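You operate a simulated robot arm through the tools that you are given. There is no shell and no other tool.

You run a simulated robot arm. Do the job below in one go: nothing can be reset, and whatever is moved stays where it is left.

Task
Tighten the hinge block's drag knob in the wheel vice so that its leaf stays half open.
Fine: wind the vice shut on the block first; wind it open again afterwards and leave the block standing in it.
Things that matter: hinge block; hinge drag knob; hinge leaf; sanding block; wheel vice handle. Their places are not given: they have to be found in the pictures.

The check looks at the end state, three seconds after you hand in, the way a careful person would. Anything else that was tipped, shoved, dropped, spilled or broken makes it a failure.

Robot
A 6-joint arm with a two-finger gripper, fixed in place. Base frame: the origin is on the floor under the middle of its stand, x ahead of it, y to its left, z up; the work surface is at about z = 880. Readings come in mm, rad, newtons and seconds.
It reaches about 1637 mm from its shoulder. Its first joint turns from -2.897 to 2.897 rad. Payload 3.43 kg.
The tool frame sits at the grasp point between the pads (the TCP): z along the fingers, y along the line on which they close. The tips reach 20 mm beyond it. The gripper opens to 190 mm; its body begins 248 mm behind the TCP.
Orientation is that of the tool frame in the base frame, as a unit quaternion [x, y, z, w]. With the fingers straight down and closing along the base's y, the tool's x points along the base's -x, its y along +y and its z along -z.

Tools
- The arm moves only by the tool apply_moves. Its argument "targets" is text: rows parted by semicolons, each of 7 numbers parted by spaces: the turn, a rotation vector about the tool's x, y, z in degrees, then the shift along the tool's x, y, z in cm, then the gripper command, from -1 (shut) to 1 (fully open), values between in proportion. In form: rx ry rz x y z jaw; .... A call has 1 to 20 rows; each row shifts and turns the commanded pose from where the row before left it, along the tool's axes as they then stand. A row lasts 0.2 s, in which the tool goes at most 50 mm and 0.15 rad; a call with a longer step from one row to the next is refused whole, and so is a gripper value outside its range. A pose out of reach is approached as far as the arm can. The call stops where the force on the tool passes 90 N (or 10 N more than at its start, if that is more) or the arm is blocked; 0.2 s more then pass. The fingers move at their own pace (about 45 mm/s each) and stop on an object; they squeeze with about 34 N. The grip force told is the motor's: it shows also when the fingers shut on nothing. Time passes only in rows, and 0.2 s behind the last, so rows that do not move let the fingers close. The reply holds the time, the measured pose of the TCP, the force on the tool along the base axes, the opening and the grip force, in the units named above and with some noise, with the torque about the TCP (base axes, N m) and any sound that the robot's microphone picked up.
- Cameras (640 x 400 px; columns grow to the right, rows downward): "scene" is fixed at [220.1, -500.7, 1514.9]; the picture's right is [0.61, -0.79, 0.00], its down [-0.43, -0.33, -0.84] and it looks along [0.67, 0.51, -0.54] (base axes); focal length 357 px, centre (320, 200). "wrist" rides on the gripper at [70, -8, -288] in the tool frame; the picture's right is [0.12, 0.99, 0.00], its down [-0.96, 0.11, -0.25] and it looks along [-0.25, 0.03, 0.97] (tool axes); focal length 261 px, centre (320, 200).
- snapshot(camera): a new picture of that camera. The clock stands still meanwhile.
- move_column(by): slides the trunk up (or, below 0, down) by that many mm; the arm rides with it, the base frame stays. It gives what a move gives, with no picture.
- pixel_to_xyz(camera, pixels): for up to 12 pixels [column, row] of the newest picture of that camera ("zoom" is the newest enlarged one), the place [x, y, z] in the base frame of the surface seen there, good to about 3 mm. The clock stands still meanwhile.
- zoom(camera, box): a new picture of the part [left, top, right, bottom] of that camera's present view, enlarged. The clock stands still meanwhile.
- hand_in(): hands the job in; it is judged then, once.

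Unless the task says otherwise, let go and move clear before handing in.

The tools are called after "Emit:" by a JSON object that holds its "fn" and its "kwargs". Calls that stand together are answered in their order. apply_moves: Moves the arm, as the interface text tells. Its arguments: {"type":"object","properties":{"targets":{"type":"string"}},"required":["targets"]} The other tools are called the same way: move_column (by) moves the trunk up or down; snapshot (camera) takes a picture; pixel_to_xyz (camera, pixels) gives the place of the surface under pixels of a picture; zoom (camera, box) takes an enlarged picture of a part of a camera's view; hand_in () hands the job in.

At the start:

```text
t: 0.0
eef_pos: [549.5, -213.5, 1291.5]
ee_rot: [0.0, 1.0, 0.0, 0.001]
contact_force: [0.0, 0.7, 0.6]
wrist_torque: [-0.02, -0.01, 0.01]
width: 189.7
finger_force: 0.2
trunk travel left (down, up): [-175.0, 65.0]
```

scene: 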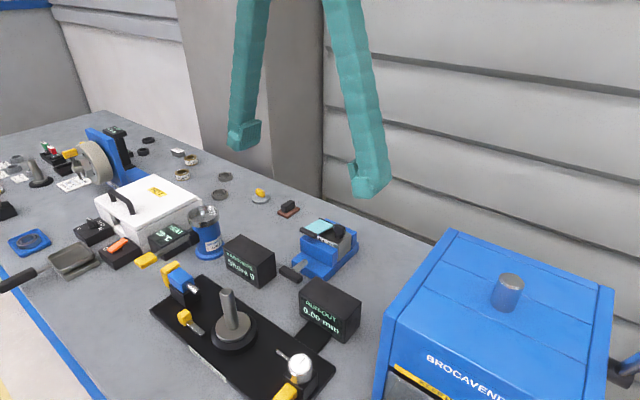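
wrist: 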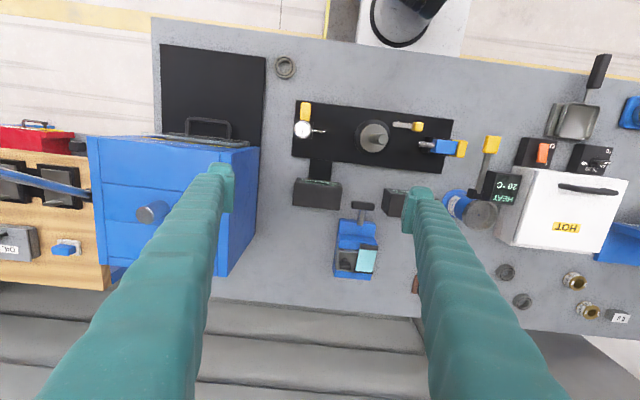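

The scene picture shows a small blue vice near (325,248) with something grey/teal in it and a dark handle near (292,272). I will zoom in on it from both cameras.

Emit:
{"fn": "zoom", "kwargs": {"camera": "scene", "box": [240, 190, 400, 290]}}

Emit:
{"fn": "zoom", "kwargs": {"camera": "wrist", "box": [290, 170, 450, 300]}}

```text
4.00 times, centred on (320, 240) of scene
```

zoom: 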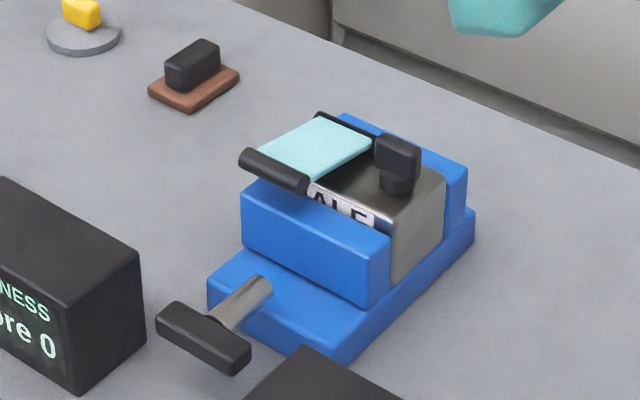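

```text
3.08 times, centred on (370, 235) of wrist
```

zoom: 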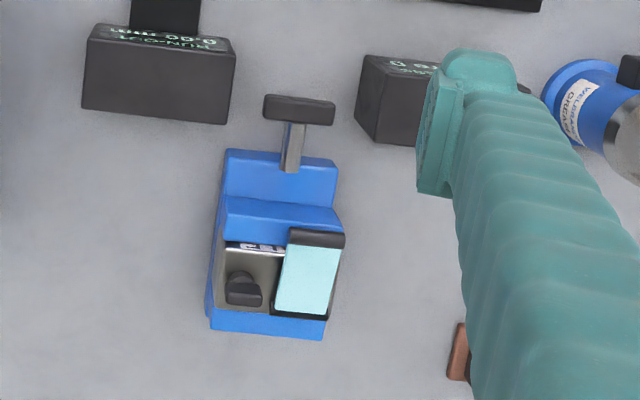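

The vice has a T-handle toward the robot, and the block carries a black knob on its top and a teal leaf. I'll measure points on these in the enlarged scene picture.

Emit:
{"fn": "zoom", "kwargs": {"camera": "scene", "box": [270, 205, 366, 285]}}

```text
5.00 times, centred on (318, 245) of scene
```

zoom: 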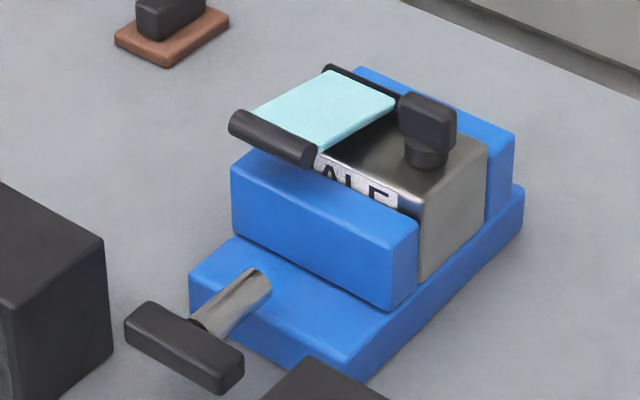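

Emit:
{"fn": "pixel_to_xyz", "kwargs": {"camera": "zoom", "pixels": [[155, 315], [240, 375], [185, 340], [240, 295], [320, 230], [412, 215], [430, 110], [425, 155], [250, 125], [320, 110], [460, 175], [505, 150]]}}

Emit:
{"fn": "pixel_to_xyz", "kwargs": {"camera": "scene", "pixels": [[287, 207], [250, 260], [328, 305], [400, 340], [230, 320]]}}

```text
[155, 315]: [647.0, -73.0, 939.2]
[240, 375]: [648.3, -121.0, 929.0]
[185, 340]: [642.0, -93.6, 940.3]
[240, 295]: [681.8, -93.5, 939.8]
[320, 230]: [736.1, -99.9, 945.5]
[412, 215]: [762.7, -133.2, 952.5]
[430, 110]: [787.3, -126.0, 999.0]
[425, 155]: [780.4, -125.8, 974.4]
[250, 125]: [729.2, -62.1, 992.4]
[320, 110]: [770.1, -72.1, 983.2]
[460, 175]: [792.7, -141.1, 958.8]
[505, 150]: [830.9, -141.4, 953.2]
```

```text
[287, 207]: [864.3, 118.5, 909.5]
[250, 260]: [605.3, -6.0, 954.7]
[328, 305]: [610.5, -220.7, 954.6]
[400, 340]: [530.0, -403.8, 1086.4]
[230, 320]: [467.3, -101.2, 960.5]
```

The handle bar lies along y at about (645,-96,935) and the knob is near (785,-126,990). I'll zoom tighter to understand the leaf, the knob and the label.

Emit:
{"fn": "zoom", "kwargs": {"camera": "scene", "box": [302, 212, 362, 250]}}

Emit:
{"fn": "zoom", "kwargs": {"camera": "wrist", "box": [325, 190, 389, 290]}}

```text
10.53 times, centred on (332, 231) of scene
```

zoom: 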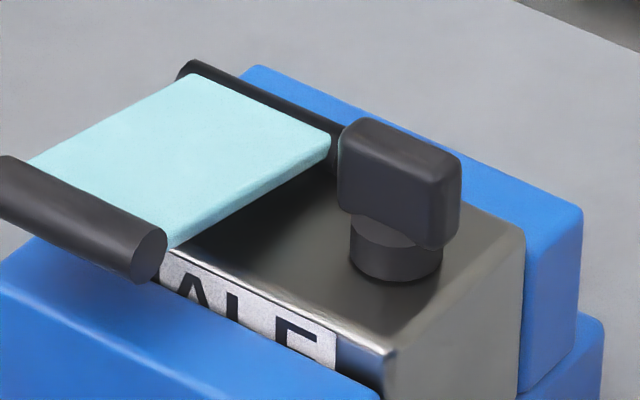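

```text
4.00 times, centred on (357, 240) of wrist
```

zoom: 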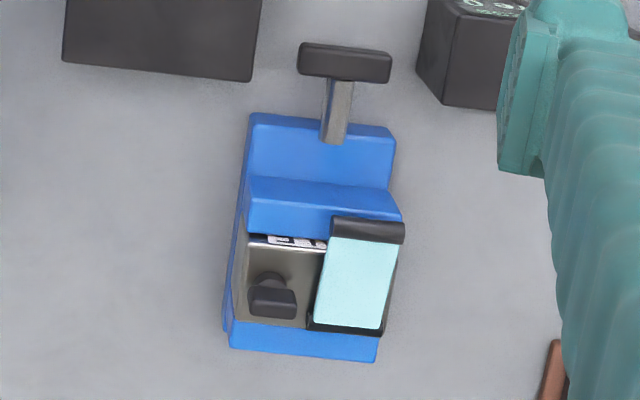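

The leaf is hinged along y at the back (near x≈805) with a black roll lip at the front. I'll zoom in on the label and jaw gaps before moving.

Emit:
{"fn": "zoom", "kwargs": {"camera": "wrist", "box": [335, 230, 383, 278]}}

Emit:
{"fn": "pixel_to_xyz", "kwargs": {"camera": "zoom", "pixels": [[320, 200]]}}

Emit:
{"fn": "zoom", "kwargs": {"camera": "scene", "box": [312, 228, 352, 253]}}

```text
8.33 times, centred on (359, 254) of wrist
```

zoom: 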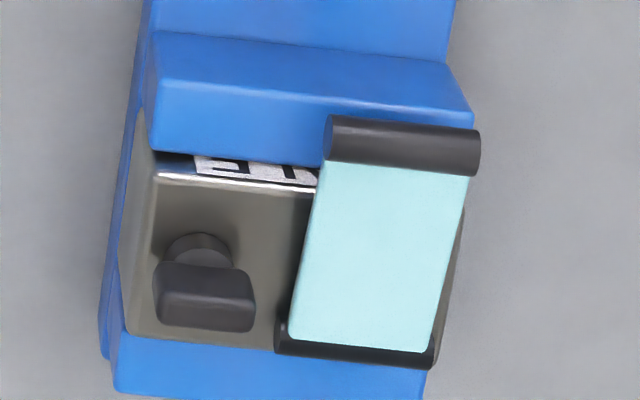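

```text
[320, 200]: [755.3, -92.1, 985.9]
```

```text
16.00 times, centred on (332, 240) of scene
```

zoom: 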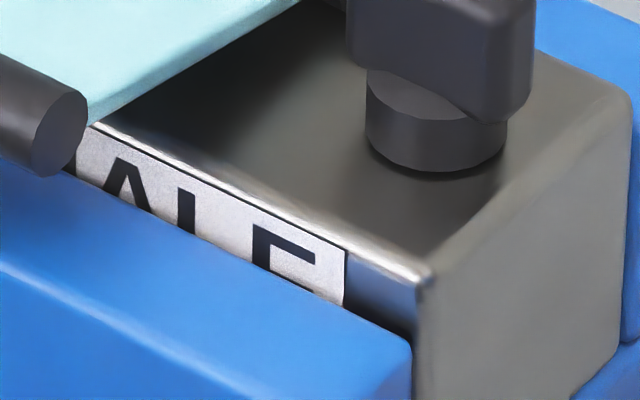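

The label ends in "…ALF" and there's a small gap between the near jaw and the block. I'll measure edges for the gap and knob geometry.

Emit:
{"fn": "pixel_to_xyz", "kwargs": {"camera": "zoom", "pixels": [[400, 350], [380, 320], [425, 285], [440, 300], [350, 265], [435, 140], [435, 40], [360, 20], [520, 80], [260, 130], [600, 110], [630, 200]]}}

Emit:
{"fn": "zoom", "kwargs": {"camera": "scene", "box": [302, 212, 362, 250]}}

Emit:
{"fn": "pixel_to_xyz", "kwargs": {"camera": "zoom", "pixels": [[345, 130], [400, 135], [455, 160], [395, 190], [450, 200], [10, 170], [80, 210], [150, 250], [185, 75], [260, 100], [320, 140], [180, 150]]}}

```text
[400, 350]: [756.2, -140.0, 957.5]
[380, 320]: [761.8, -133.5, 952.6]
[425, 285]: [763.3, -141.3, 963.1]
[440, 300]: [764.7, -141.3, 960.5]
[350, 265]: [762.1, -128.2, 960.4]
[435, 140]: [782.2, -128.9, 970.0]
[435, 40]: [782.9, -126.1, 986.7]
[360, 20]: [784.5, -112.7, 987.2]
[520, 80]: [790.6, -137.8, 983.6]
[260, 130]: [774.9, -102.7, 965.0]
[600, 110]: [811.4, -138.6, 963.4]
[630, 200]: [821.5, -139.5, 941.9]
```

```text
10.53 times, centred on (332, 231) of scene
```

zoom: 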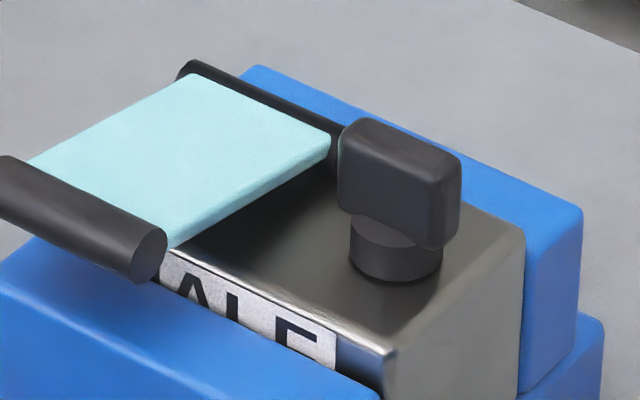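

```text
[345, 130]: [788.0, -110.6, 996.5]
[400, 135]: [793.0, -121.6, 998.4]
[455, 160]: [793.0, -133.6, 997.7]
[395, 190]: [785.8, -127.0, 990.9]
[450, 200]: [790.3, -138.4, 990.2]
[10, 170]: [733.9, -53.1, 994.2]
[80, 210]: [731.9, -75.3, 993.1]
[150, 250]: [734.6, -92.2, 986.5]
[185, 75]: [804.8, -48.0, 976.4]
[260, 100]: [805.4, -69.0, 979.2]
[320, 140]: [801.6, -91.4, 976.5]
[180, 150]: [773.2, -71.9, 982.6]
```

The block spans x≈762–812, y up to -140, top z≈965; the near jaw face is about 5 mm off. Next I measure the handle precisely.

Emit:
{"fn": "zoom", "kwargs": {"camera": "scene", "box": [272, 250, 336, 290]}}

Emit:
{"fn": "pixel_to_xyz", "kwargs": {"camera": "zoom", "pixels": [[60, 210], [80, 155], [130, 170], [250, 250], [230, 320], [150, 270], [120, 230], [260, 290], [220, 180], [200, 140], [260, 110], [200, 200]]}}

Emit:
{"fn": "zoom", "kwargs": {"camera": "wrist", "box": [340, 190, 390, 240]}}

Emit:
{"fn": "pixel_to_xyz", "kwargs": {"camera": "zoom", "pixels": [[200, 100], [320, 100], [250, 100], [150, 100], [300, 160]]}}

```text
10.00 times, centred on (304, 270) of scene
```

zoom: 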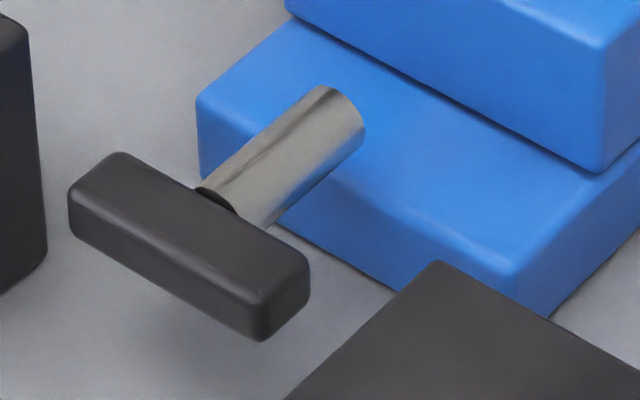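

```text
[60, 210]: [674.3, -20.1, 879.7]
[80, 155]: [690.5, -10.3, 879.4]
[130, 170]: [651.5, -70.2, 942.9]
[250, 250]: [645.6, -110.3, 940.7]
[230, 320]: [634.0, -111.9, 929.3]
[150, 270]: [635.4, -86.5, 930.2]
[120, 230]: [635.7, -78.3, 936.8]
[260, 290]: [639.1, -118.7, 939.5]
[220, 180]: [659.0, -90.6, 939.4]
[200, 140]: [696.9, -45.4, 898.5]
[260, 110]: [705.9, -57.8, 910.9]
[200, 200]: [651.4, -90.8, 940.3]
```

```text
8.00 times, centred on (365, 215) of wrist
```

zoom: 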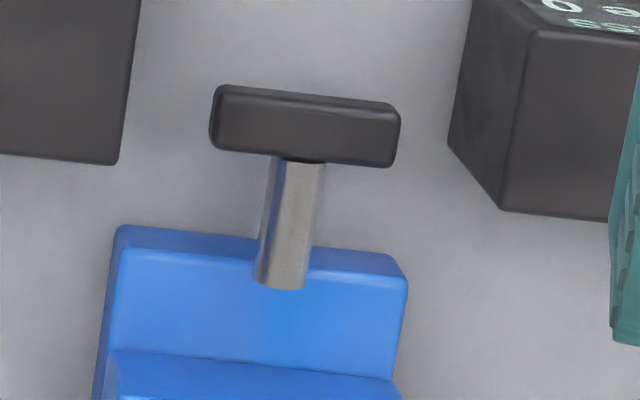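

```text
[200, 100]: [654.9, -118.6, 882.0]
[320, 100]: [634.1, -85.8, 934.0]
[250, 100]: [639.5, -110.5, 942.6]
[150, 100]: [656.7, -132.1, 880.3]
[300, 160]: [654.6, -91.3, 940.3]
```

The handle bar is roughly x 635–653, y -67…-122, z 926–942 on a shaft at y≈-94, z≈934. I'll look at the finger shape to know their width before gripping the bar end.

Emit:
{"fn": "zoom", "kwargs": {"camera": "scene", "box": [215, 90, 407, 210]}}

Emit:
{"fn": "pixel_to_xyz", "kwargs": {"camera": "zoom", "pixels": [[50, 180], [90, 190], [150, 110], [60, 130], [470, 270], [500, 350], [550, 340], [580, 310], [540, 280], [450, 250]]}}

```text
3.33 times, centred on (311, 150) of scene
```

zoom: 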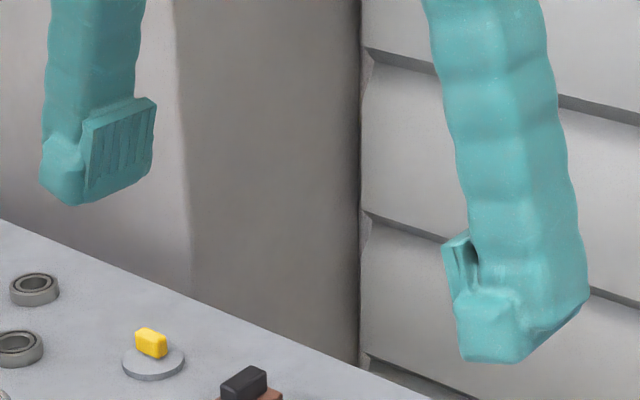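

```text
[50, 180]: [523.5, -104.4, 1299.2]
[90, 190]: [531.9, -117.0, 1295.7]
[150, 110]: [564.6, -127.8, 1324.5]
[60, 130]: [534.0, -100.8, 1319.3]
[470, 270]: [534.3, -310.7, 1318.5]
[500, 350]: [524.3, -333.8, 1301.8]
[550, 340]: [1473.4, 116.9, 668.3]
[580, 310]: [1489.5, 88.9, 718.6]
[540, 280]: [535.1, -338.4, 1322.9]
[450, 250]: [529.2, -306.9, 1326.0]
```

The pads are about 33 mm wide and the fingers about 33 mm thick, so clearance near the two display boxes matters. I'll measure those boxes' edges.

Emit:
{"fn": "zoom", "kwargs": {"camera": "wrist", "box": [270, 130, 430, 230]}}

Emit:
{"fn": "pixel_to_xyz", "kwargs": {"camera": "zoom", "pixels": [[100, 210], [290, 220], [100, 250], [285, 250], [270, 300], [470, 250], [510, 240], [480, 330], [530, 330], [220, 160], [395, 30], [415, 60]]}}

Emit:
{"fn": "pixel_to_xyz", "kwargs": {"camera": "scene", "pixels": [[302, 283], [325, 282], [358, 300], [335, 318], [230, 245], [243, 238], [272, 256], [255, 266], [228, 295], [298, 365], [182, 275], [187, 318]]}}

```text
4.00 times, centred on (350, 180) of wrist
```

zoom: 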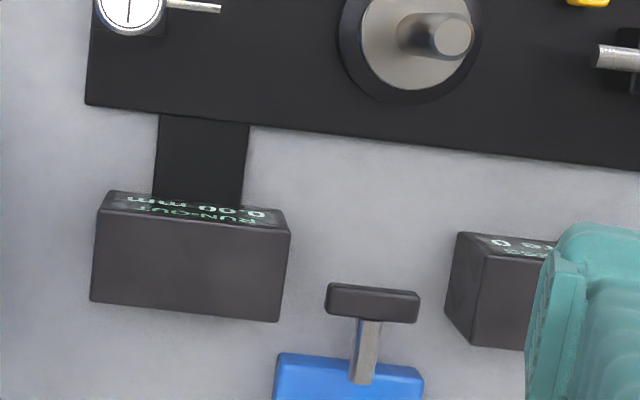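

```text
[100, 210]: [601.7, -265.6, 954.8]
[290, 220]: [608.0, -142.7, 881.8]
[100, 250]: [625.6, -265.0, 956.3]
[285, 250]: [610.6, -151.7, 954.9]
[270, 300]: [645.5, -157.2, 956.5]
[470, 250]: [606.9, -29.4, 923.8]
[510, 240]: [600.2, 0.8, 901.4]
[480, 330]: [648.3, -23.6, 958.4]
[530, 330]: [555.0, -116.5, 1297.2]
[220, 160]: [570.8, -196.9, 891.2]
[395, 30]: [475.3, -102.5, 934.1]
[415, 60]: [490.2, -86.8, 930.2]
```

```text
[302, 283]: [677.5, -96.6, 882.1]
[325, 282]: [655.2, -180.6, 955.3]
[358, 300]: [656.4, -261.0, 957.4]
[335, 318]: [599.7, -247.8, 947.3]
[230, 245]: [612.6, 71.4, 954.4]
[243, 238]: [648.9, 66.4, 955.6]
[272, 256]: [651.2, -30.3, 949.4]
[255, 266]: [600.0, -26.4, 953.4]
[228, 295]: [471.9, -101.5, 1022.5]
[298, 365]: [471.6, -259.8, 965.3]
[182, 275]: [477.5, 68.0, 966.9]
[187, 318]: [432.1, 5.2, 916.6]
```

The gap between the boxes runs from y≈-150 to -28, with tops at z≈956, so I'll push the bar ends with the shut, vertical fingers rather than tilt. First I turn the tool -90° about its z and shut the fingers, up here in free air.

Emit:
{"fn": "apply_moves", "kwargs": {"targets": "0 0 -8.1818 0 0 0 -1;0 0 -8.1818 0 0 0 -1;0 0 -8.1818 0 0 0 -1;0 0 -8.1818 0 0 0 -1;0 0 -8.1818 0 0 0 -1;0 0 -8.1818 0 0 0 -1;0 0 -8.1818 0 0 0 -1;0 0 -8.1818 0 0 0 -1;0 0 -8.1818 0 0 0 -1;0 0 -8.1818 0 0 0 -1;0 0 -8.1818 0 0 0 -1;0 0 0 0 0 0 -1"}}

Emit:
{"fn": "snapshot", "kwargs": {"camera": "wrist"}}

Emit:
{"fn": "snapshot", "kwargs": {"camera": "scene"}}

```text
t: 2.6
eef_pos: [549.0, -212.9, 1291.0]
ee_rot: [-0.707, 0.708, 0.0, -0.001]
contact_force: [0.3, -0.6, 0.6]
wrist_torque: [0.01, 0.01, 0.01]
width: 0.0
finger_force: 34.0
trunk travel left (down, up): [-175.0, 65.0]
```

```text
taken
```

wrist: 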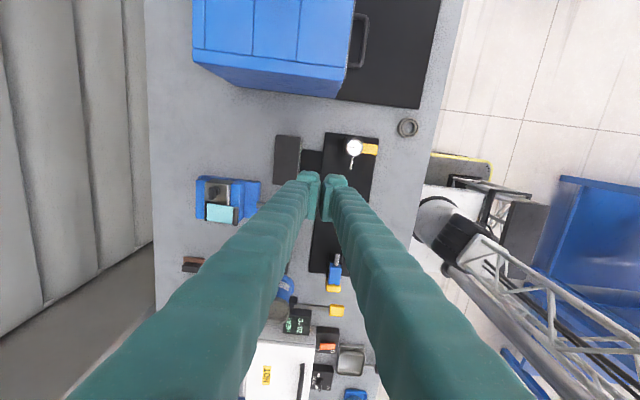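

```text
taken
```

scene: 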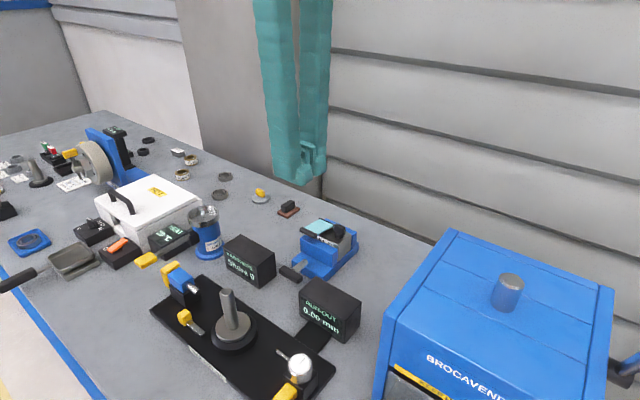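

The fingers are shut and turned. I'll zoom on the closed tips (scene ~(305,170)) to know the pusher's real width and extents.

Emit:
{"fn": "zoom", "kwargs": {"camera": "scene", "box": [260, 120, 344, 192]}}

Emit:
{"fn": "pixel_to_xyz", "kwargs": {"camera": "zoom", "pixels": [[130, 250], [160, 340], [230, 360], [270, 350], [300, 370], [350, 360], [400, 330], [440, 290], [450, 200], [360, 200], [300, 280], [180, 200]]}}

```text
5.56 times, centred on (302, 156) of scene
```

zoom: 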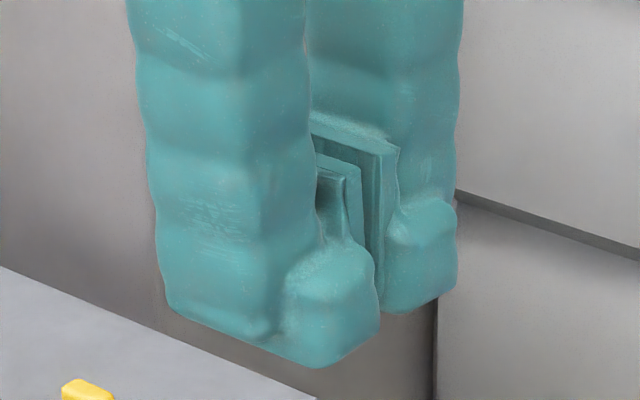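

```text
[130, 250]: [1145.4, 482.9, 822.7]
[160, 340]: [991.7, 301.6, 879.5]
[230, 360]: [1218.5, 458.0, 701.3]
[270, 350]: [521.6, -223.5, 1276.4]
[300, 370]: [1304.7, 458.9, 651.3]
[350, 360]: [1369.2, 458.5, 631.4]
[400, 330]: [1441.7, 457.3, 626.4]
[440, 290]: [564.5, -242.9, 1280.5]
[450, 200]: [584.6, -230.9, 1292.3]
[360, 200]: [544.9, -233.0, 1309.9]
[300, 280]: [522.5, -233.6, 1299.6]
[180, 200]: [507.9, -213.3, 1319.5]
```

I need the tip's true width in y, so I'll sample more surface points on the near finger and toes in the same enlarged picture.

Emit:
{"fn": "pixel_to_xyz", "kwargs": {"camera": "zoom", "pixels": [[165, 280], [175, 300], [220, 300], [260, 300], [290, 320], [320, 300], [350, 300], [375, 320], [320, 350], [400, 260], [430, 240], [420, 300]]}}

Emit:
{"fn": "pixel_to_xyz", "kwargs": {"camera": "zoom", "pixels": [[150, 150], [200, 150], [250, 150], [290, 150], [300, 100], [330, 190], [370, 170], [390, 160], [440, 150], [440, 80], [340, 60], [140, 60]]}}

```text
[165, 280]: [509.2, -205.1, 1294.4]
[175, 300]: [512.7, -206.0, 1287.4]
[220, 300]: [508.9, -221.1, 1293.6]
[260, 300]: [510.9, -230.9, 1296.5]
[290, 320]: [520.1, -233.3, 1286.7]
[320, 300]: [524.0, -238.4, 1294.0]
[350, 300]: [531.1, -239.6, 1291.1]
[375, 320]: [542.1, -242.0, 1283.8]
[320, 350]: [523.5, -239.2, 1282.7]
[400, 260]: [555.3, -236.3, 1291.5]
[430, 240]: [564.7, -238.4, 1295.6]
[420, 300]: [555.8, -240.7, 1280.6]
```

```text
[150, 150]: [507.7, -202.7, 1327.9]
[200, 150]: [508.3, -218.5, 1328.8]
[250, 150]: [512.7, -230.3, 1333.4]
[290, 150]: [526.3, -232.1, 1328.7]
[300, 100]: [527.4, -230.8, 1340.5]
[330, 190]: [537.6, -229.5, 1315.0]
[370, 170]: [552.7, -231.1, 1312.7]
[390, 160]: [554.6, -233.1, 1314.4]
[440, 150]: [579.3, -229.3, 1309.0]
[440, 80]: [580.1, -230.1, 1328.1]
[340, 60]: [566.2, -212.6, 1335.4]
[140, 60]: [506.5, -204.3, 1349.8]
```

The closed tip spans about 11 mm left and 27 mm right of the TCP in y and ±41 mm in x. I move it above the right end of the handle bar (620,-116) at z≈1100 and look again.

Emit:
{"fn": "apply_moves", "kwargs": {"targets": "0 0 0 -1.94 -1.42 3.8 -1;0 0 0 -1.94 -1.42 3.8 -1;0 0 0 -1.94 -1.42 3.8 -1;0 0 0 -1.94 -1.42 3.8 -1;0 0 0 -1.94 -1.42 3.8 -1;0 0 0 0 0 0 -1"}}

Emit:
{"fn": "zoom", "kwargs": {"camera": "scene", "box": [220, 150, 412, 310]}}

Emit:
{"fn": "snapshot", "kwargs": {"camera": "wrist"}}

```text
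t: 4.0
eef_pos: [623.1, -116.9, 1103.1]
ee_rot: [-0.707, 0.708, 0.0, -0.001]
contact_force: [0.2, -0.8, 0.4]
wrist_torque: [0.04, -0.02, 0.03]
width: 0.0
finger_force: 34.3
trunk travel left (down, up): [-175.0, 65.0]
```

```text
2.50 times, centred on (316, 230) of scene
```

zoom: 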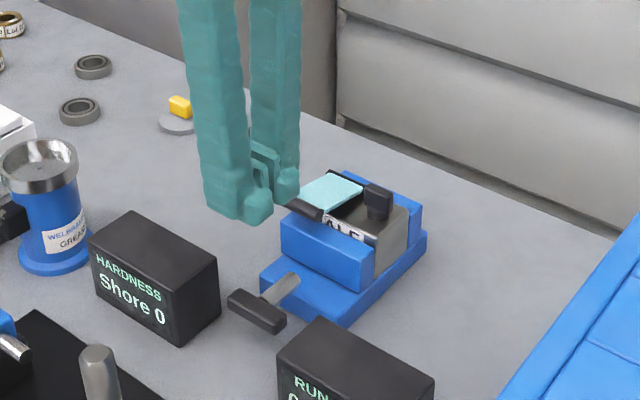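

```text
taken
```

wrist: 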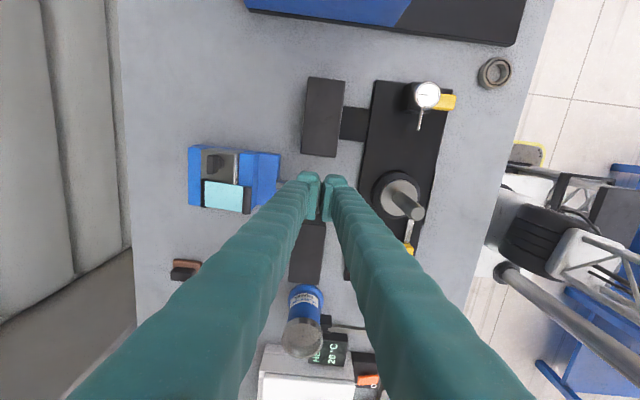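

The tool is above the handle, clear of the boxes. I lower to about z=985 (tips ≈965) and check alignment with the bar's right end.

Emit:
{"fn": "apply_moves", "kwargs": {"targets": "0 0 0 0 0 4 -1;0 0 0 0 0 4 -1;0 0 0 0 0 3.5 -1;0 0 0 0 0 0 -1;0 0 0 0 0 0 -1"}}

Emit:
{"fn": "zoom", "kwargs": {"camera": "scene", "box": [240, 190, 384, 290]}}

Emit:
{"fn": "zoom", "kwargs": {"camera": "wrist", "box": [240, 100, 400, 260]}}

```text
t: 5.2
eef_pos: [620.4, -117.4, 986.6]
ee_rot: [-0.706, 0.708, 0.0, -0.001]
contact_force: [0.1, 0.3, 0.4]
wrist_torque: [0.03, -0.02, -0.01]
width: 0.1
finger_force: 34.1
trunk travel left (down, up): [-175.0, 65.0]
```

```text
4.00 times, centred on (312, 240) of scene
```

zoom: 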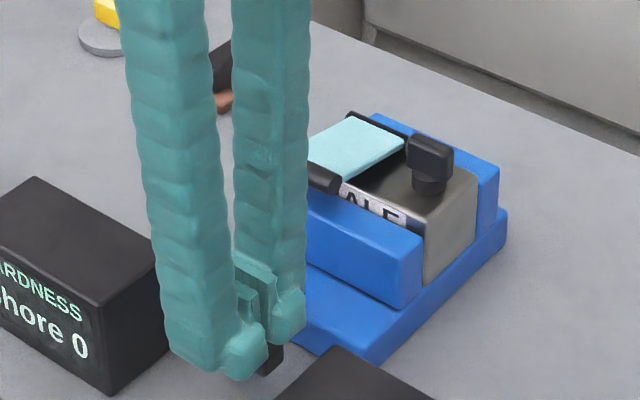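

```text
2.50 times, centred on (320, 180) of wrist
```

zoom: 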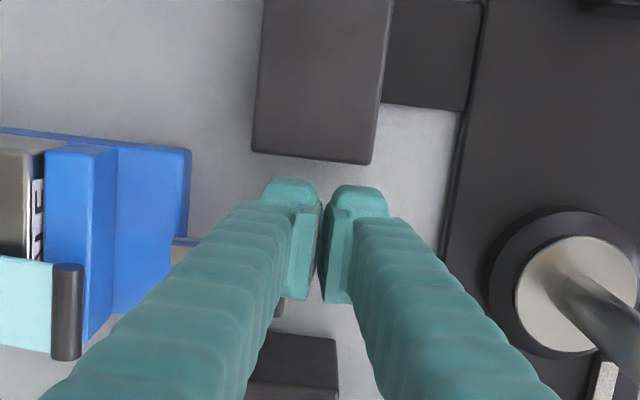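

The toes at zoom (290,185) are close to the runout box edge at (310,155). I'll measure both to know the margin.

Emit:
{"fn": "pixel_to_xyz", "kwargs": {"camera": "zoom", "pixels": [[290, 186], [360, 190], [285, 195], [300, 145], [320, 150], [290, 290], [340, 295], [270, 320], [280, 300], [265, 190], [385, 200], [300, 210]]}}

```text
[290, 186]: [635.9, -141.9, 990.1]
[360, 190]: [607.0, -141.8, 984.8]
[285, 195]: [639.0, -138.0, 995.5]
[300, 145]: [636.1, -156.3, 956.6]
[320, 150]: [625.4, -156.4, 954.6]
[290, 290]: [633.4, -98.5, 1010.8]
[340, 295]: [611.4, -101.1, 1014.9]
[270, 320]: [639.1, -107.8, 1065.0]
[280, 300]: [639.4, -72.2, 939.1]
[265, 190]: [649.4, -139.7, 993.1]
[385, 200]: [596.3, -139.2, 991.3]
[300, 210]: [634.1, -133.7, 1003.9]
```

There is about 8 mm to the runout box and the tip overlaps the bar's right end. I press straight down in small steps to about z=950 to swing that end down (clockwise).

Emit:
{"fn": "apply_moves", "kwargs": {"targets": "0 0 0 0 0 1 -1;0 0 0 0 0 0.7 -1;0 0 0 0 0 0.4 -1;0 0 0 0 0 0.4 -1;0 0 0 0 0 0.4 -1;0 0 0 0 0 0.4 -1;0 0 0 0 0 0.4 -1"}}

Emit:
{"fn": "zoom", "kwargs": {"camera": "scene", "box": [240, 190, 384, 290]}}

Emit:
{"fn": "zoom", "kwargs": {"camera": "wrist", "box": [240, 100, 400, 260]}}

```text
t: 6.8
eef_pos: [619.1, -117.2, 951.9]
ee_rot: [-0.706, 0.708, -0.001, -0.001]
contact_force: [-5.6, -19.9, 31.5]
wrist_torque: [0.32, -0.18, -0.6]
width: 0.0
finger_force: 34.3
trunk travel left (down, up): [-175.0, 65.0]
```

```text
4.00 times, centred on (312, 240) of scene
```

zoom: 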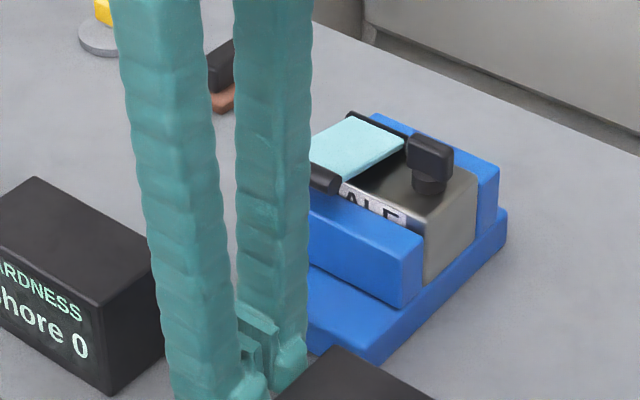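

```text
2.50 times, centred on (320, 180) of wrist
```

zoom: 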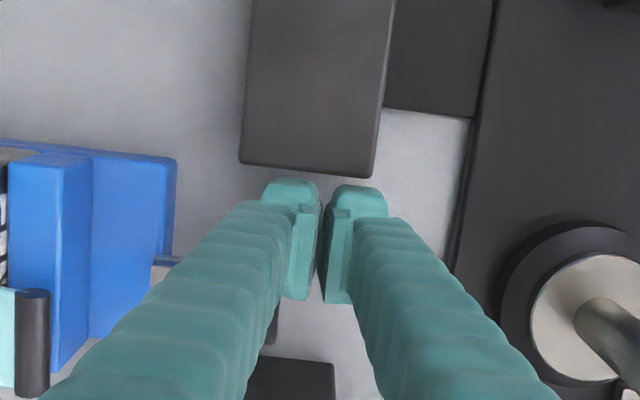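

The force on the tool is (-6,-20,+31) N, which fits a bar tipped about 33° under the tip. I press a further ~8 mm.

Emit:
{"fn": "apply_moves", "kwargs": {"targets": "0 0 0 0 0 0.4 -1;0 0 0 0 0 0.4 -1;0 0 0 0 0 0 -1"}}

Emit:
{"fn": "zoom", "kwargs": {"camera": "wrist", "box": [240, 100, 400, 260]}}

```text
t: 7.7
eef_pos: [613.6, -118.9, 941.6]
ee_rot: [0.708, -0.706, 0.0, 0.003]
contact_force: [-45.4, -44.1, 33.9]
wrist_torque: [0.47, 0.04, -0.32]
width: 0.0
finger_force: 33.7
trunk travel left (down, up): [-175.0, 65.0]
stopped in row 3: the force on the tool passed its limit at 92 N (the readings are from after the stop); the commanded pose is now the measured one
```

```text
2.50 times, centred on (320, 180) of wrist
```

zoom: 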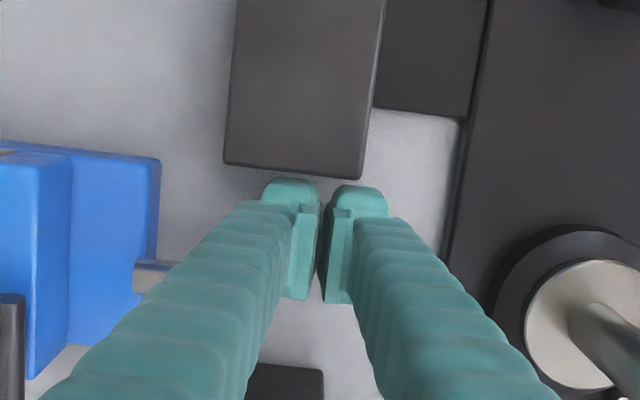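

Force reached 92 N with a sideways (-x,-y) push, so the tip has wedged; I'll lift straight up and inspect the handle.

Emit:
{"fn": "apply_moves", "kwargs": {"targets": "0 0 0 0 0 -1 -1;0 0 0 0 0 -2 -1;0 0 0 0 0 -4 -1;0 0 0 0 0 -4 -1"}}

Emit:
{"fn": "zoom", "kwargs": {"camera": "scene", "box": [240, 190, 384, 290]}}

Emit:
{"fn": "zoom", "kwargs": {"camera": "wrist", "box": [160, 100, 400, 260]}}

```text
t: 8.7
eef_pos: [618.6, -114.0, 1050.5]
ee_rot: [0.708, -0.706, -0.001, 0.002]
contact_force: [0.0, 0.1, 0.5]
wrist_torque: [0.02, 0.05, -0.01]
width: 0.2
finger_force: 34.2
trunk travel left (down, up): [-175.0, 65.0]
```

```text
4.00 times, centred on (312, 240) of scene
```

zoom: 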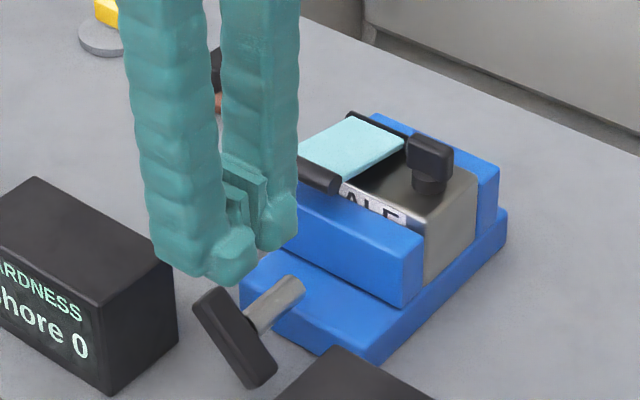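

```text
2.50 times, centred on (280, 180) of wrist
```

zoom: 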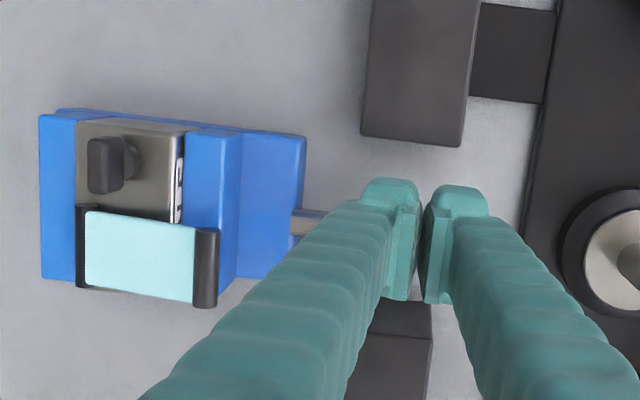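

The bar has turned about 35° clockwise and stays there. I'll check whether the near jaw moved toward the block.

Emit:
{"fn": "zoom", "kwargs": {"camera": "scene", "box": [312, 228, 352, 253]}}

Emit:
{"fn": "pixel_to_xyz", "kwargs": {"camera": "zoom", "pixels": [[400, 350], [380, 320], [300, 300], [350, 330], [440, 300]]}}

Emit:
{"fn": "zoom", "kwargs": {"camera": "scene", "box": [280, 250, 330, 290]}}

Emit:
{"fn": "pixel_to_xyz", "kwargs": {"camera": "zoom", "pixels": [[100, 110], [140, 100], [180, 200], [260, 350], [300, 320], [220, 140], [210, 240], [130, 170]]}}

```text
16.00 times, centred on (332, 240) of scene
```

zoom: 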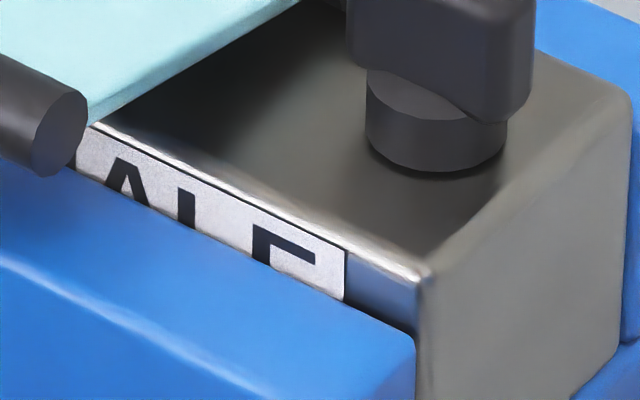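

```text
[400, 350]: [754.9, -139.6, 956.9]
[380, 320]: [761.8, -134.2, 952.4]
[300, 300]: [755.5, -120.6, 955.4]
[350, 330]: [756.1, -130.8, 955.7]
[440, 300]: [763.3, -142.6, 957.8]
```

```text
10.00 times, centred on (305, 270) of scene
```

zoom: 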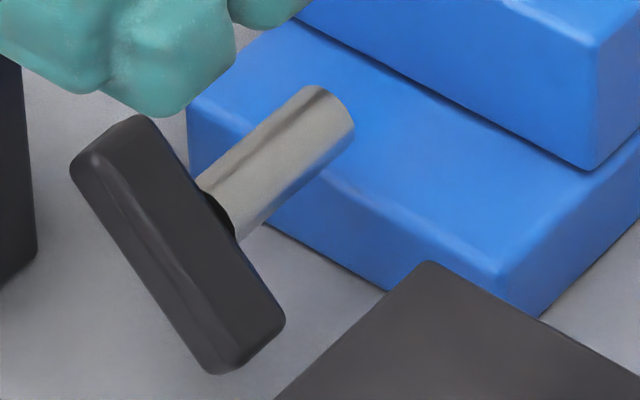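

```text
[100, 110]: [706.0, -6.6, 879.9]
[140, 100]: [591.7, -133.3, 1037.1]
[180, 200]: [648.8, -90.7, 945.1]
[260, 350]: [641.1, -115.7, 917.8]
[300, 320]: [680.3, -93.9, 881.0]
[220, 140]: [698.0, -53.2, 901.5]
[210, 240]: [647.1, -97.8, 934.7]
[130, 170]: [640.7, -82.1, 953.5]
```

The jaw has moved slightly toward the block (label strip narrower), so clockwise closes it. The bar now points up-left about 40–45°; I'll sample it more for an exact angle before pinching its upper end.

Emit:
{"fn": "zoom", "kwargs": {"camera": "scene", "box": [282, 256, 318, 290]}}

Emit:
{"fn": "pixel_to_xyz", "kwargs": {"camera": "zoom", "pixels": [[120, 120], [150, 80], [200, 80], [230, 150], [300, 250], [340, 320], [240, 300], [200, 220], [160, 170], [300, 360], [250, 180], [340, 130]]}}

```text
11.76 times, centred on (300, 273) of scene
```

zoom: 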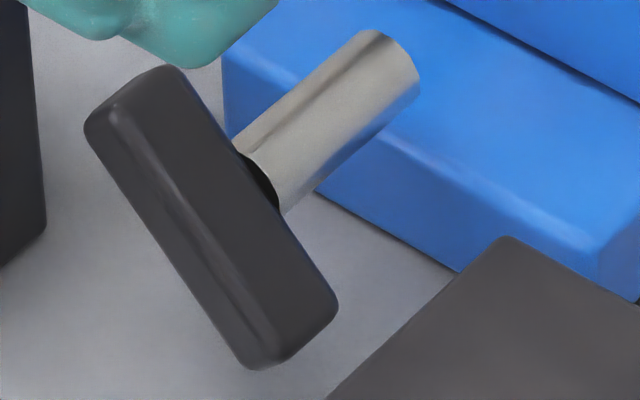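

```text
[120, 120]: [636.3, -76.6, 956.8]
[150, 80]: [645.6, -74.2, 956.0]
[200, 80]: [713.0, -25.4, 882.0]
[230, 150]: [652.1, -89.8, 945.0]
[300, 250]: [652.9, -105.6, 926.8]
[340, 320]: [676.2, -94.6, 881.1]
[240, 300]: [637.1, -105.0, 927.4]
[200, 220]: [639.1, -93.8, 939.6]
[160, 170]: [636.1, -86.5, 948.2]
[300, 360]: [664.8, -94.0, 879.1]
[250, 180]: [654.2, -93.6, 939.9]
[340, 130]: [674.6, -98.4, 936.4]
```

I'll sample the shaft's silhouette to pin down the screw axis.

Emit:
{"fn": "pixel_to_xyz", "kwargs": {"camera": "zoom", "pixels": [[258, 140], [300, 102], [350, 58], [295, 192], [345, 145], [400, 95], [275, 165], [320, 125], [380, 70], [170, 80], [100, 125], [330, 300]]}}

```text
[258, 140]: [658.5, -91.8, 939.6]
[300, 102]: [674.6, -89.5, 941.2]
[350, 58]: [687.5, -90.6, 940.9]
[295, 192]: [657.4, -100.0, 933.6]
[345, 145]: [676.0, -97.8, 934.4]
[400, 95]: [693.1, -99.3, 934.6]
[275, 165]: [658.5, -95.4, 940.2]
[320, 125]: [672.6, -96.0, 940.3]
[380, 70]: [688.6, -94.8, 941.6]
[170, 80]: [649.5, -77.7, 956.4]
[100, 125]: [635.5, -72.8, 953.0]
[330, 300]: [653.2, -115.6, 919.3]
```

The screw axis sits near (y,z)=(-93,934.5) and the bar's upper end points about 42° left of vertical. I'll tilt the tool 42° to the left in free air, move it in line with the bar 80 mm out, and open the fingers to about 36 mm.

Emit:
{"fn": "apply_moves", "kwargs": {"targets": "0 8.4 0 0 0 0 -1;0 8.4 0 0 0 0 -1;0 8.4 0 0 0 0 -1;0 8.4 0 0 0 0 -1;0 8.4 0 0 0 0 -1;0 0 0 -3.107 -0.863 -0.263 -0.62;0 0 0 -3.107 -0.863 -0.263 -0.62;0 0 0 -3.107 -0.863 -0.263 -0.62;0 0 0 0 0 0 -0.62;0 0 0 0 0 0 -0.62"}}

Emit:
{"fn": "zoom", "kwargs": {"camera": "scene", "box": [220, 170, 380, 290]}}

Emit:
{"fn": "zoom", "kwargs": {"camera": "wrist", "box": [200, 100, 440, 260]}}

```text
t: 10.9
eef_pos: [644.3, -41.0, 994.3]
ee_rot: [0.662, -0.658, 0.253, 0.255]
contact_force: [0.2, 0.6, 0.1]
wrist_torque: [-0.04, 0.01, -0.01]
width: 36.2
finger_force: 0.0
trunk travel left (down, up): [-175.0, 65.0]
```

```text
3.33 times, centred on (300, 230) of scene
```

zoom: 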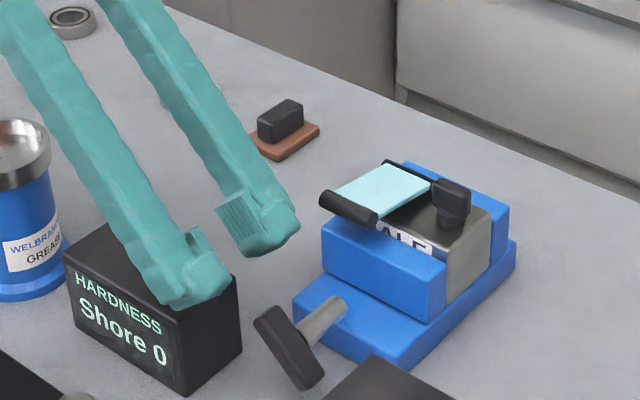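

```text
2.50 times, centred on (320, 180) of wrist
```

zoom: 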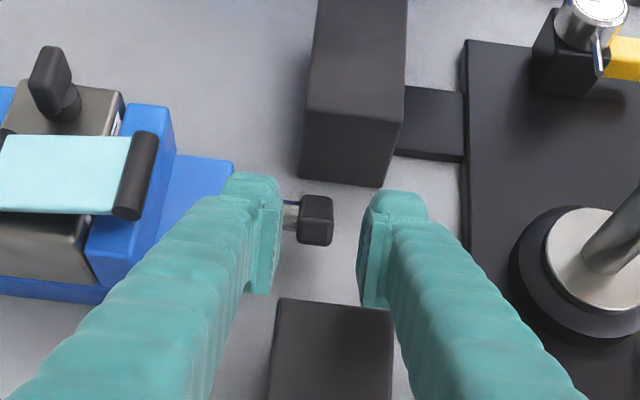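

The bar is seen end-on and centred between the pads at wrist-zoom (318,220). I slide in 48 mm along the fingers and then close.

Emit:
{"fn": "apply_moves", "kwargs": {"targets": "0 0 0 0 0 1.2 -0.62;0 0 0 0 0 1.2 -0.62;0 0 0 0 0 1.2 -0.62;0 0 0 0 0 1.2 -0.62;0 0 0 0 0 0 -0.62"}}

Emit:
{"fn": "zoom", "kwargs": {"camera": "scene", "box": [240, 190, 384, 290]}}

Emit:
{"fn": "zoom", "kwargs": {"camera": "wrist", "box": [200, 100, 440, 260]}}

```text
t: 12.1
eef_pos: [644.8, -72.5, 957.9]
ee_rot: [0.663, -0.658, 0.253, 0.254]
contact_force: [0.0, 0.6, 0.5]
wrist_torque: [0.03, 0.01, -0.03]
width: 36.1
finger_force: 0.1
trunk travel left (down, up): [-175.0, 65.0]
```

```text
4.00 times, centred on (312, 240) of scene
```

zoom: 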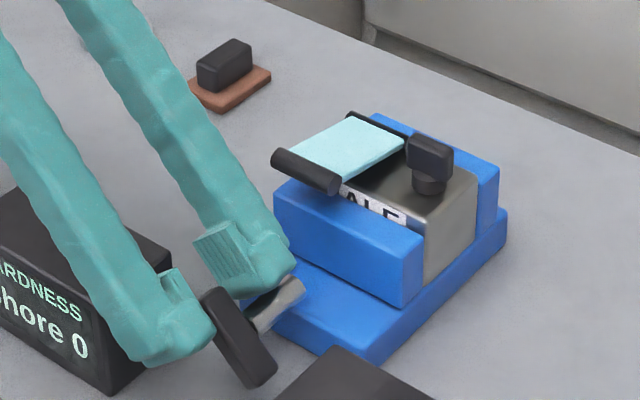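

```text
2.50 times, centred on (320, 180) of wrist
```

zoom: 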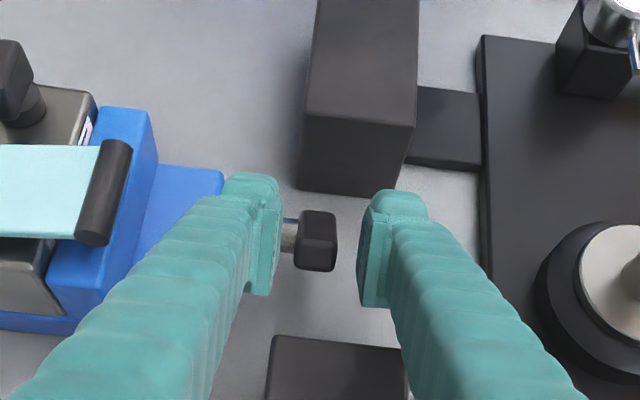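

The near finger is in front of the bar and the far one behind it, clear of the shaft. I close on the bar.

Emit:
{"fn": "apply_moves", "kwargs": {"targets": "0 0 0 0 0 0 -1;0 0 0 0 0 0 -1;0 0 0 0 0 0 -1"}}

Emit:
{"fn": "zoom", "kwargs": {"camera": "wrist", "box": [200, 100, 440, 260]}}

```text
t: 12.9
eef_pos: [644.7, -74.0, 958.5]
ee_rot: [0.662, -0.658, 0.253, 0.254]
contact_force: [17.0, -2.4, -0.6]
wrist_torque: [-0.04, -0.25, -0.05]
width: 19.4
finger_force: 44.7
trunk travel left (down, up): [-175.0, 65.0]
```

```text
2.50 times, centred on (320, 180) of wrist
```

zoom: 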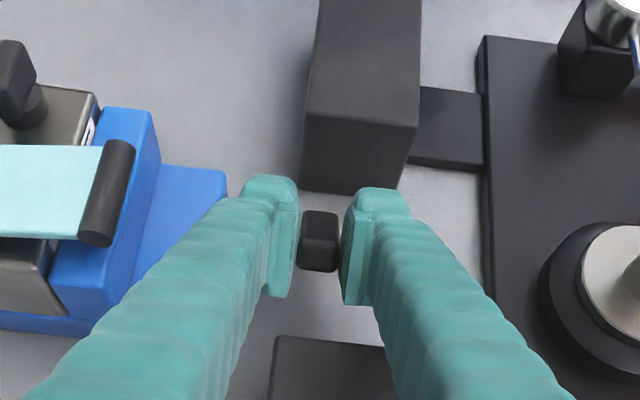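

The bar is gripped (19.4 mm). I now swing it clockwise about the screw axis, three 8° rows first, to check force and arc.

Emit:
{"fn": "apply_moves", "kwargs": {"targets": "0 0 0 0 -0.1 0 -1;0 -8 0 0.43 0 0.03 -1;0 -8 0 0.43 0 0.03 -1;0 -8 0 0.43 0 0.03 -1"}}

Emit:
{"fn": "zoom", "kwargs": {"camera": "wrist", "box": [200, 100, 440, 260]}}

Emit:
{"fn": "zoom", "kwargs": {"camera": "scene", "box": [240, 190, 384, 290]}}

```text
t: 13.9
eef_pos: [645.4, -84.0, 962.3]
ee_rot: [0.7, -0.697, 0.109, 0.114]
contact_force: [15.2, -27.4, -17.8]
wrist_torque: [-0.74, -0.1, -0.2]
width: 19.2
finger_force: 45.0
trunk travel left (down, up): [-175.0, 65.0]
```

```text
2.50 times, centred on (320, 180) of wrist
```

zoom: 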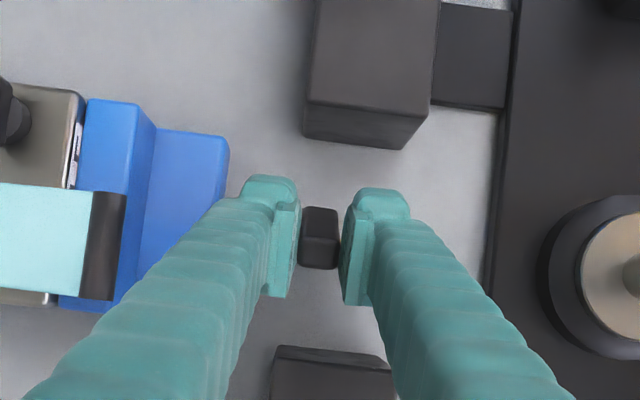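

```text
4.00 times, centred on (312, 240) of scene
```

zoom: 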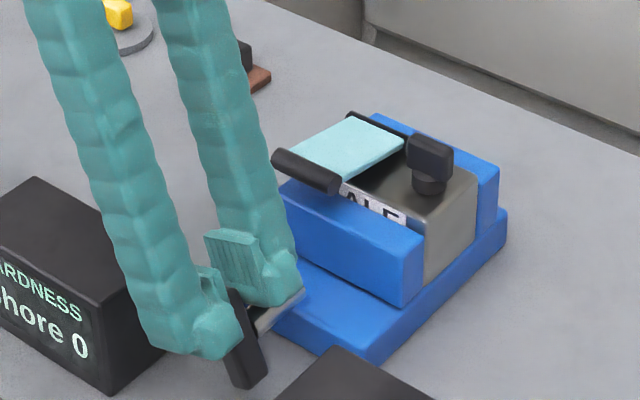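

The bar follows (tilt now 18°); forces of (-27,-18) N say the true arc runs a bit further right and lower. I continue with a slightly corrected arc.

Emit:
{"fn": "apply_moves", "kwargs": {"targets": "0 -8 0 0.48 0 0.08 -1;0 -8 0 0.48 0 0.08 -1;0 -8 0 0.46 0 0.06 -1"}}

Emit:
{"fn": "zoom", "kwargs": {"camera": "wrist", "box": [200, 100, 440, 260]}}

Emit:
{"fn": "zoom", "kwargs": {"camera": "scene", "box": [240, 190, 384, 290]}}

```text
t: 14.7
eef_pos: [645.6, -93.9, 964.7]
ee_rot: [0.708, -0.705, -0.039, -0.035]
contact_force: [13.8, 1.2, -20.1]
wrist_torque: [-0.12, -0.09, -0.05]
width: 19.0
finger_force: 45.1
trunk travel left (down, up): [-175.0, 65.0]
```

```text
2.50 times, centred on (320, 180) of wrist
```

zoom: 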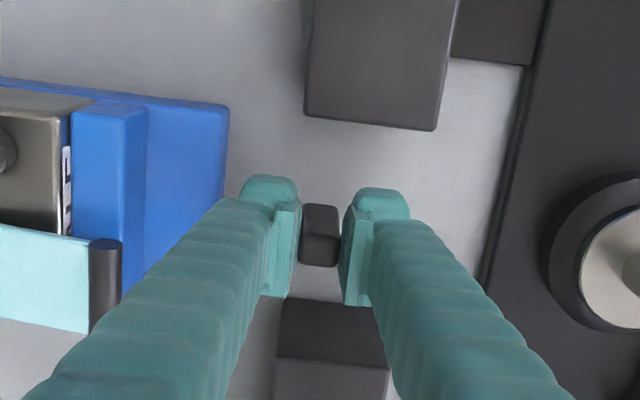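

```text
4.00 times, centred on (312, 240) of scene
```

zoom: 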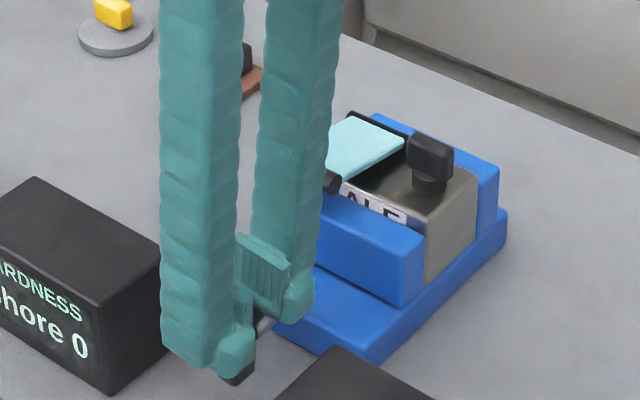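

Tilt is now 6° past vertical with only a small downward pull of 20 N. I continue four more rows, easing the arc down, watching the runout-box clearance.

Emit:
{"fn": "apply_moves", "kwargs": {"targets": "0 -8 0 0.43 0 0.1 -1;0 -8 0 0.43 0 0.06 -1"}}

Emit:
{"fn": "zoom", "kwargs": {"camera": "wrist", "box": [200, 100, 440, 260]}}

Emit:
{"fn": "zoom", "kwargs": {"camera": "scene", "box": [240, 190, 384, 290]}}

```text
t: 15.3
eef_pos: [645.0, -104.3, 961.8]
ee_rot: [0.696, -0.693, -0.137, -0.132]
contact_force: [0.7, 8.6, -24.3]
wrist_torque: [-0.22, -0.05, -0.04]
width: 19.1
finger_force: 45.0
trunk travel left (down, up): [-175.0, 65.0]
```

```text
2.50 times, centred on (320, 180) of wrist
```

zoom: 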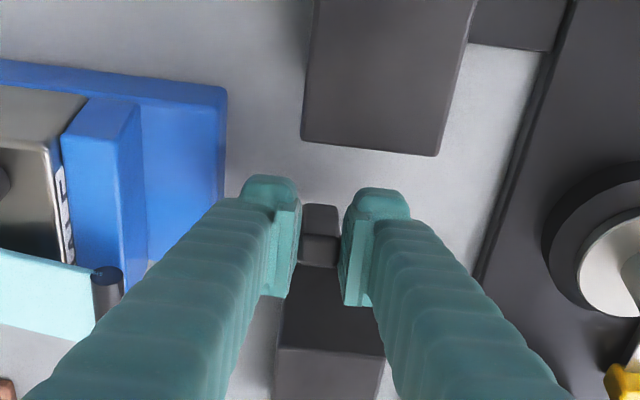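

```text
4.00 times, centred on (312, 240) of scene
```

zoom: 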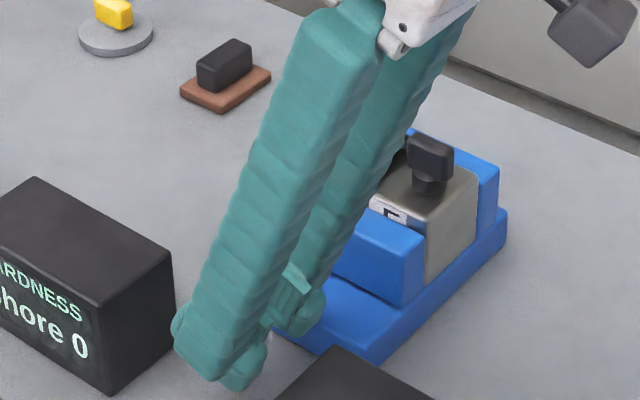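

Tilt is 22° with modest forces; clearance to the runout box still looks fine. Two more rows.

Emit:
{"fn": "apply_moves", "kwargs": {"targets": "0 -8 0 0.45 0 0.12 -1;0 -8 0 0.45 0 0.1 -1"}}

Emit:
{"fn": "zoom", "kwargs": {"camera": "wrist", "box": [200, 100, 440, 260]}}

Emit:
{"fn": "zoom", "kwargs": {"camera": "scene", "box": [240, 190, 384, 290]}}

```text
t: 15.9
eef_pos: [644.7, -111.9, 956.5]
ee_rot: [0.67, -0.669, -0.23, -0.227]
contact_force: [-11.3, 4.1, -12.1]
wrist_torque: [-0.33, -0.06, -0.02]
width: 19.0
finger_force: 45.0
trunk travel left (down, up): [-175.0, 65.0]
```

```text
2.50 times, centred on (320, 180) of wrist
```

zoom: 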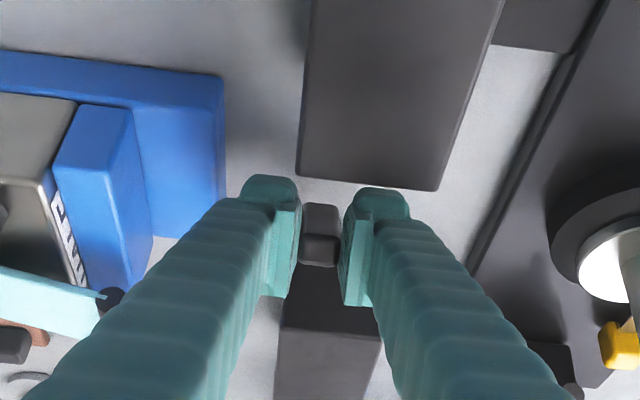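

```text
4.00 times, centred on (312, 240) of scene
```

zoom: 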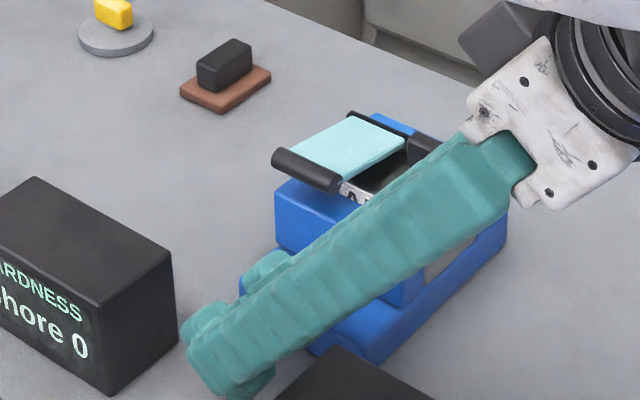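

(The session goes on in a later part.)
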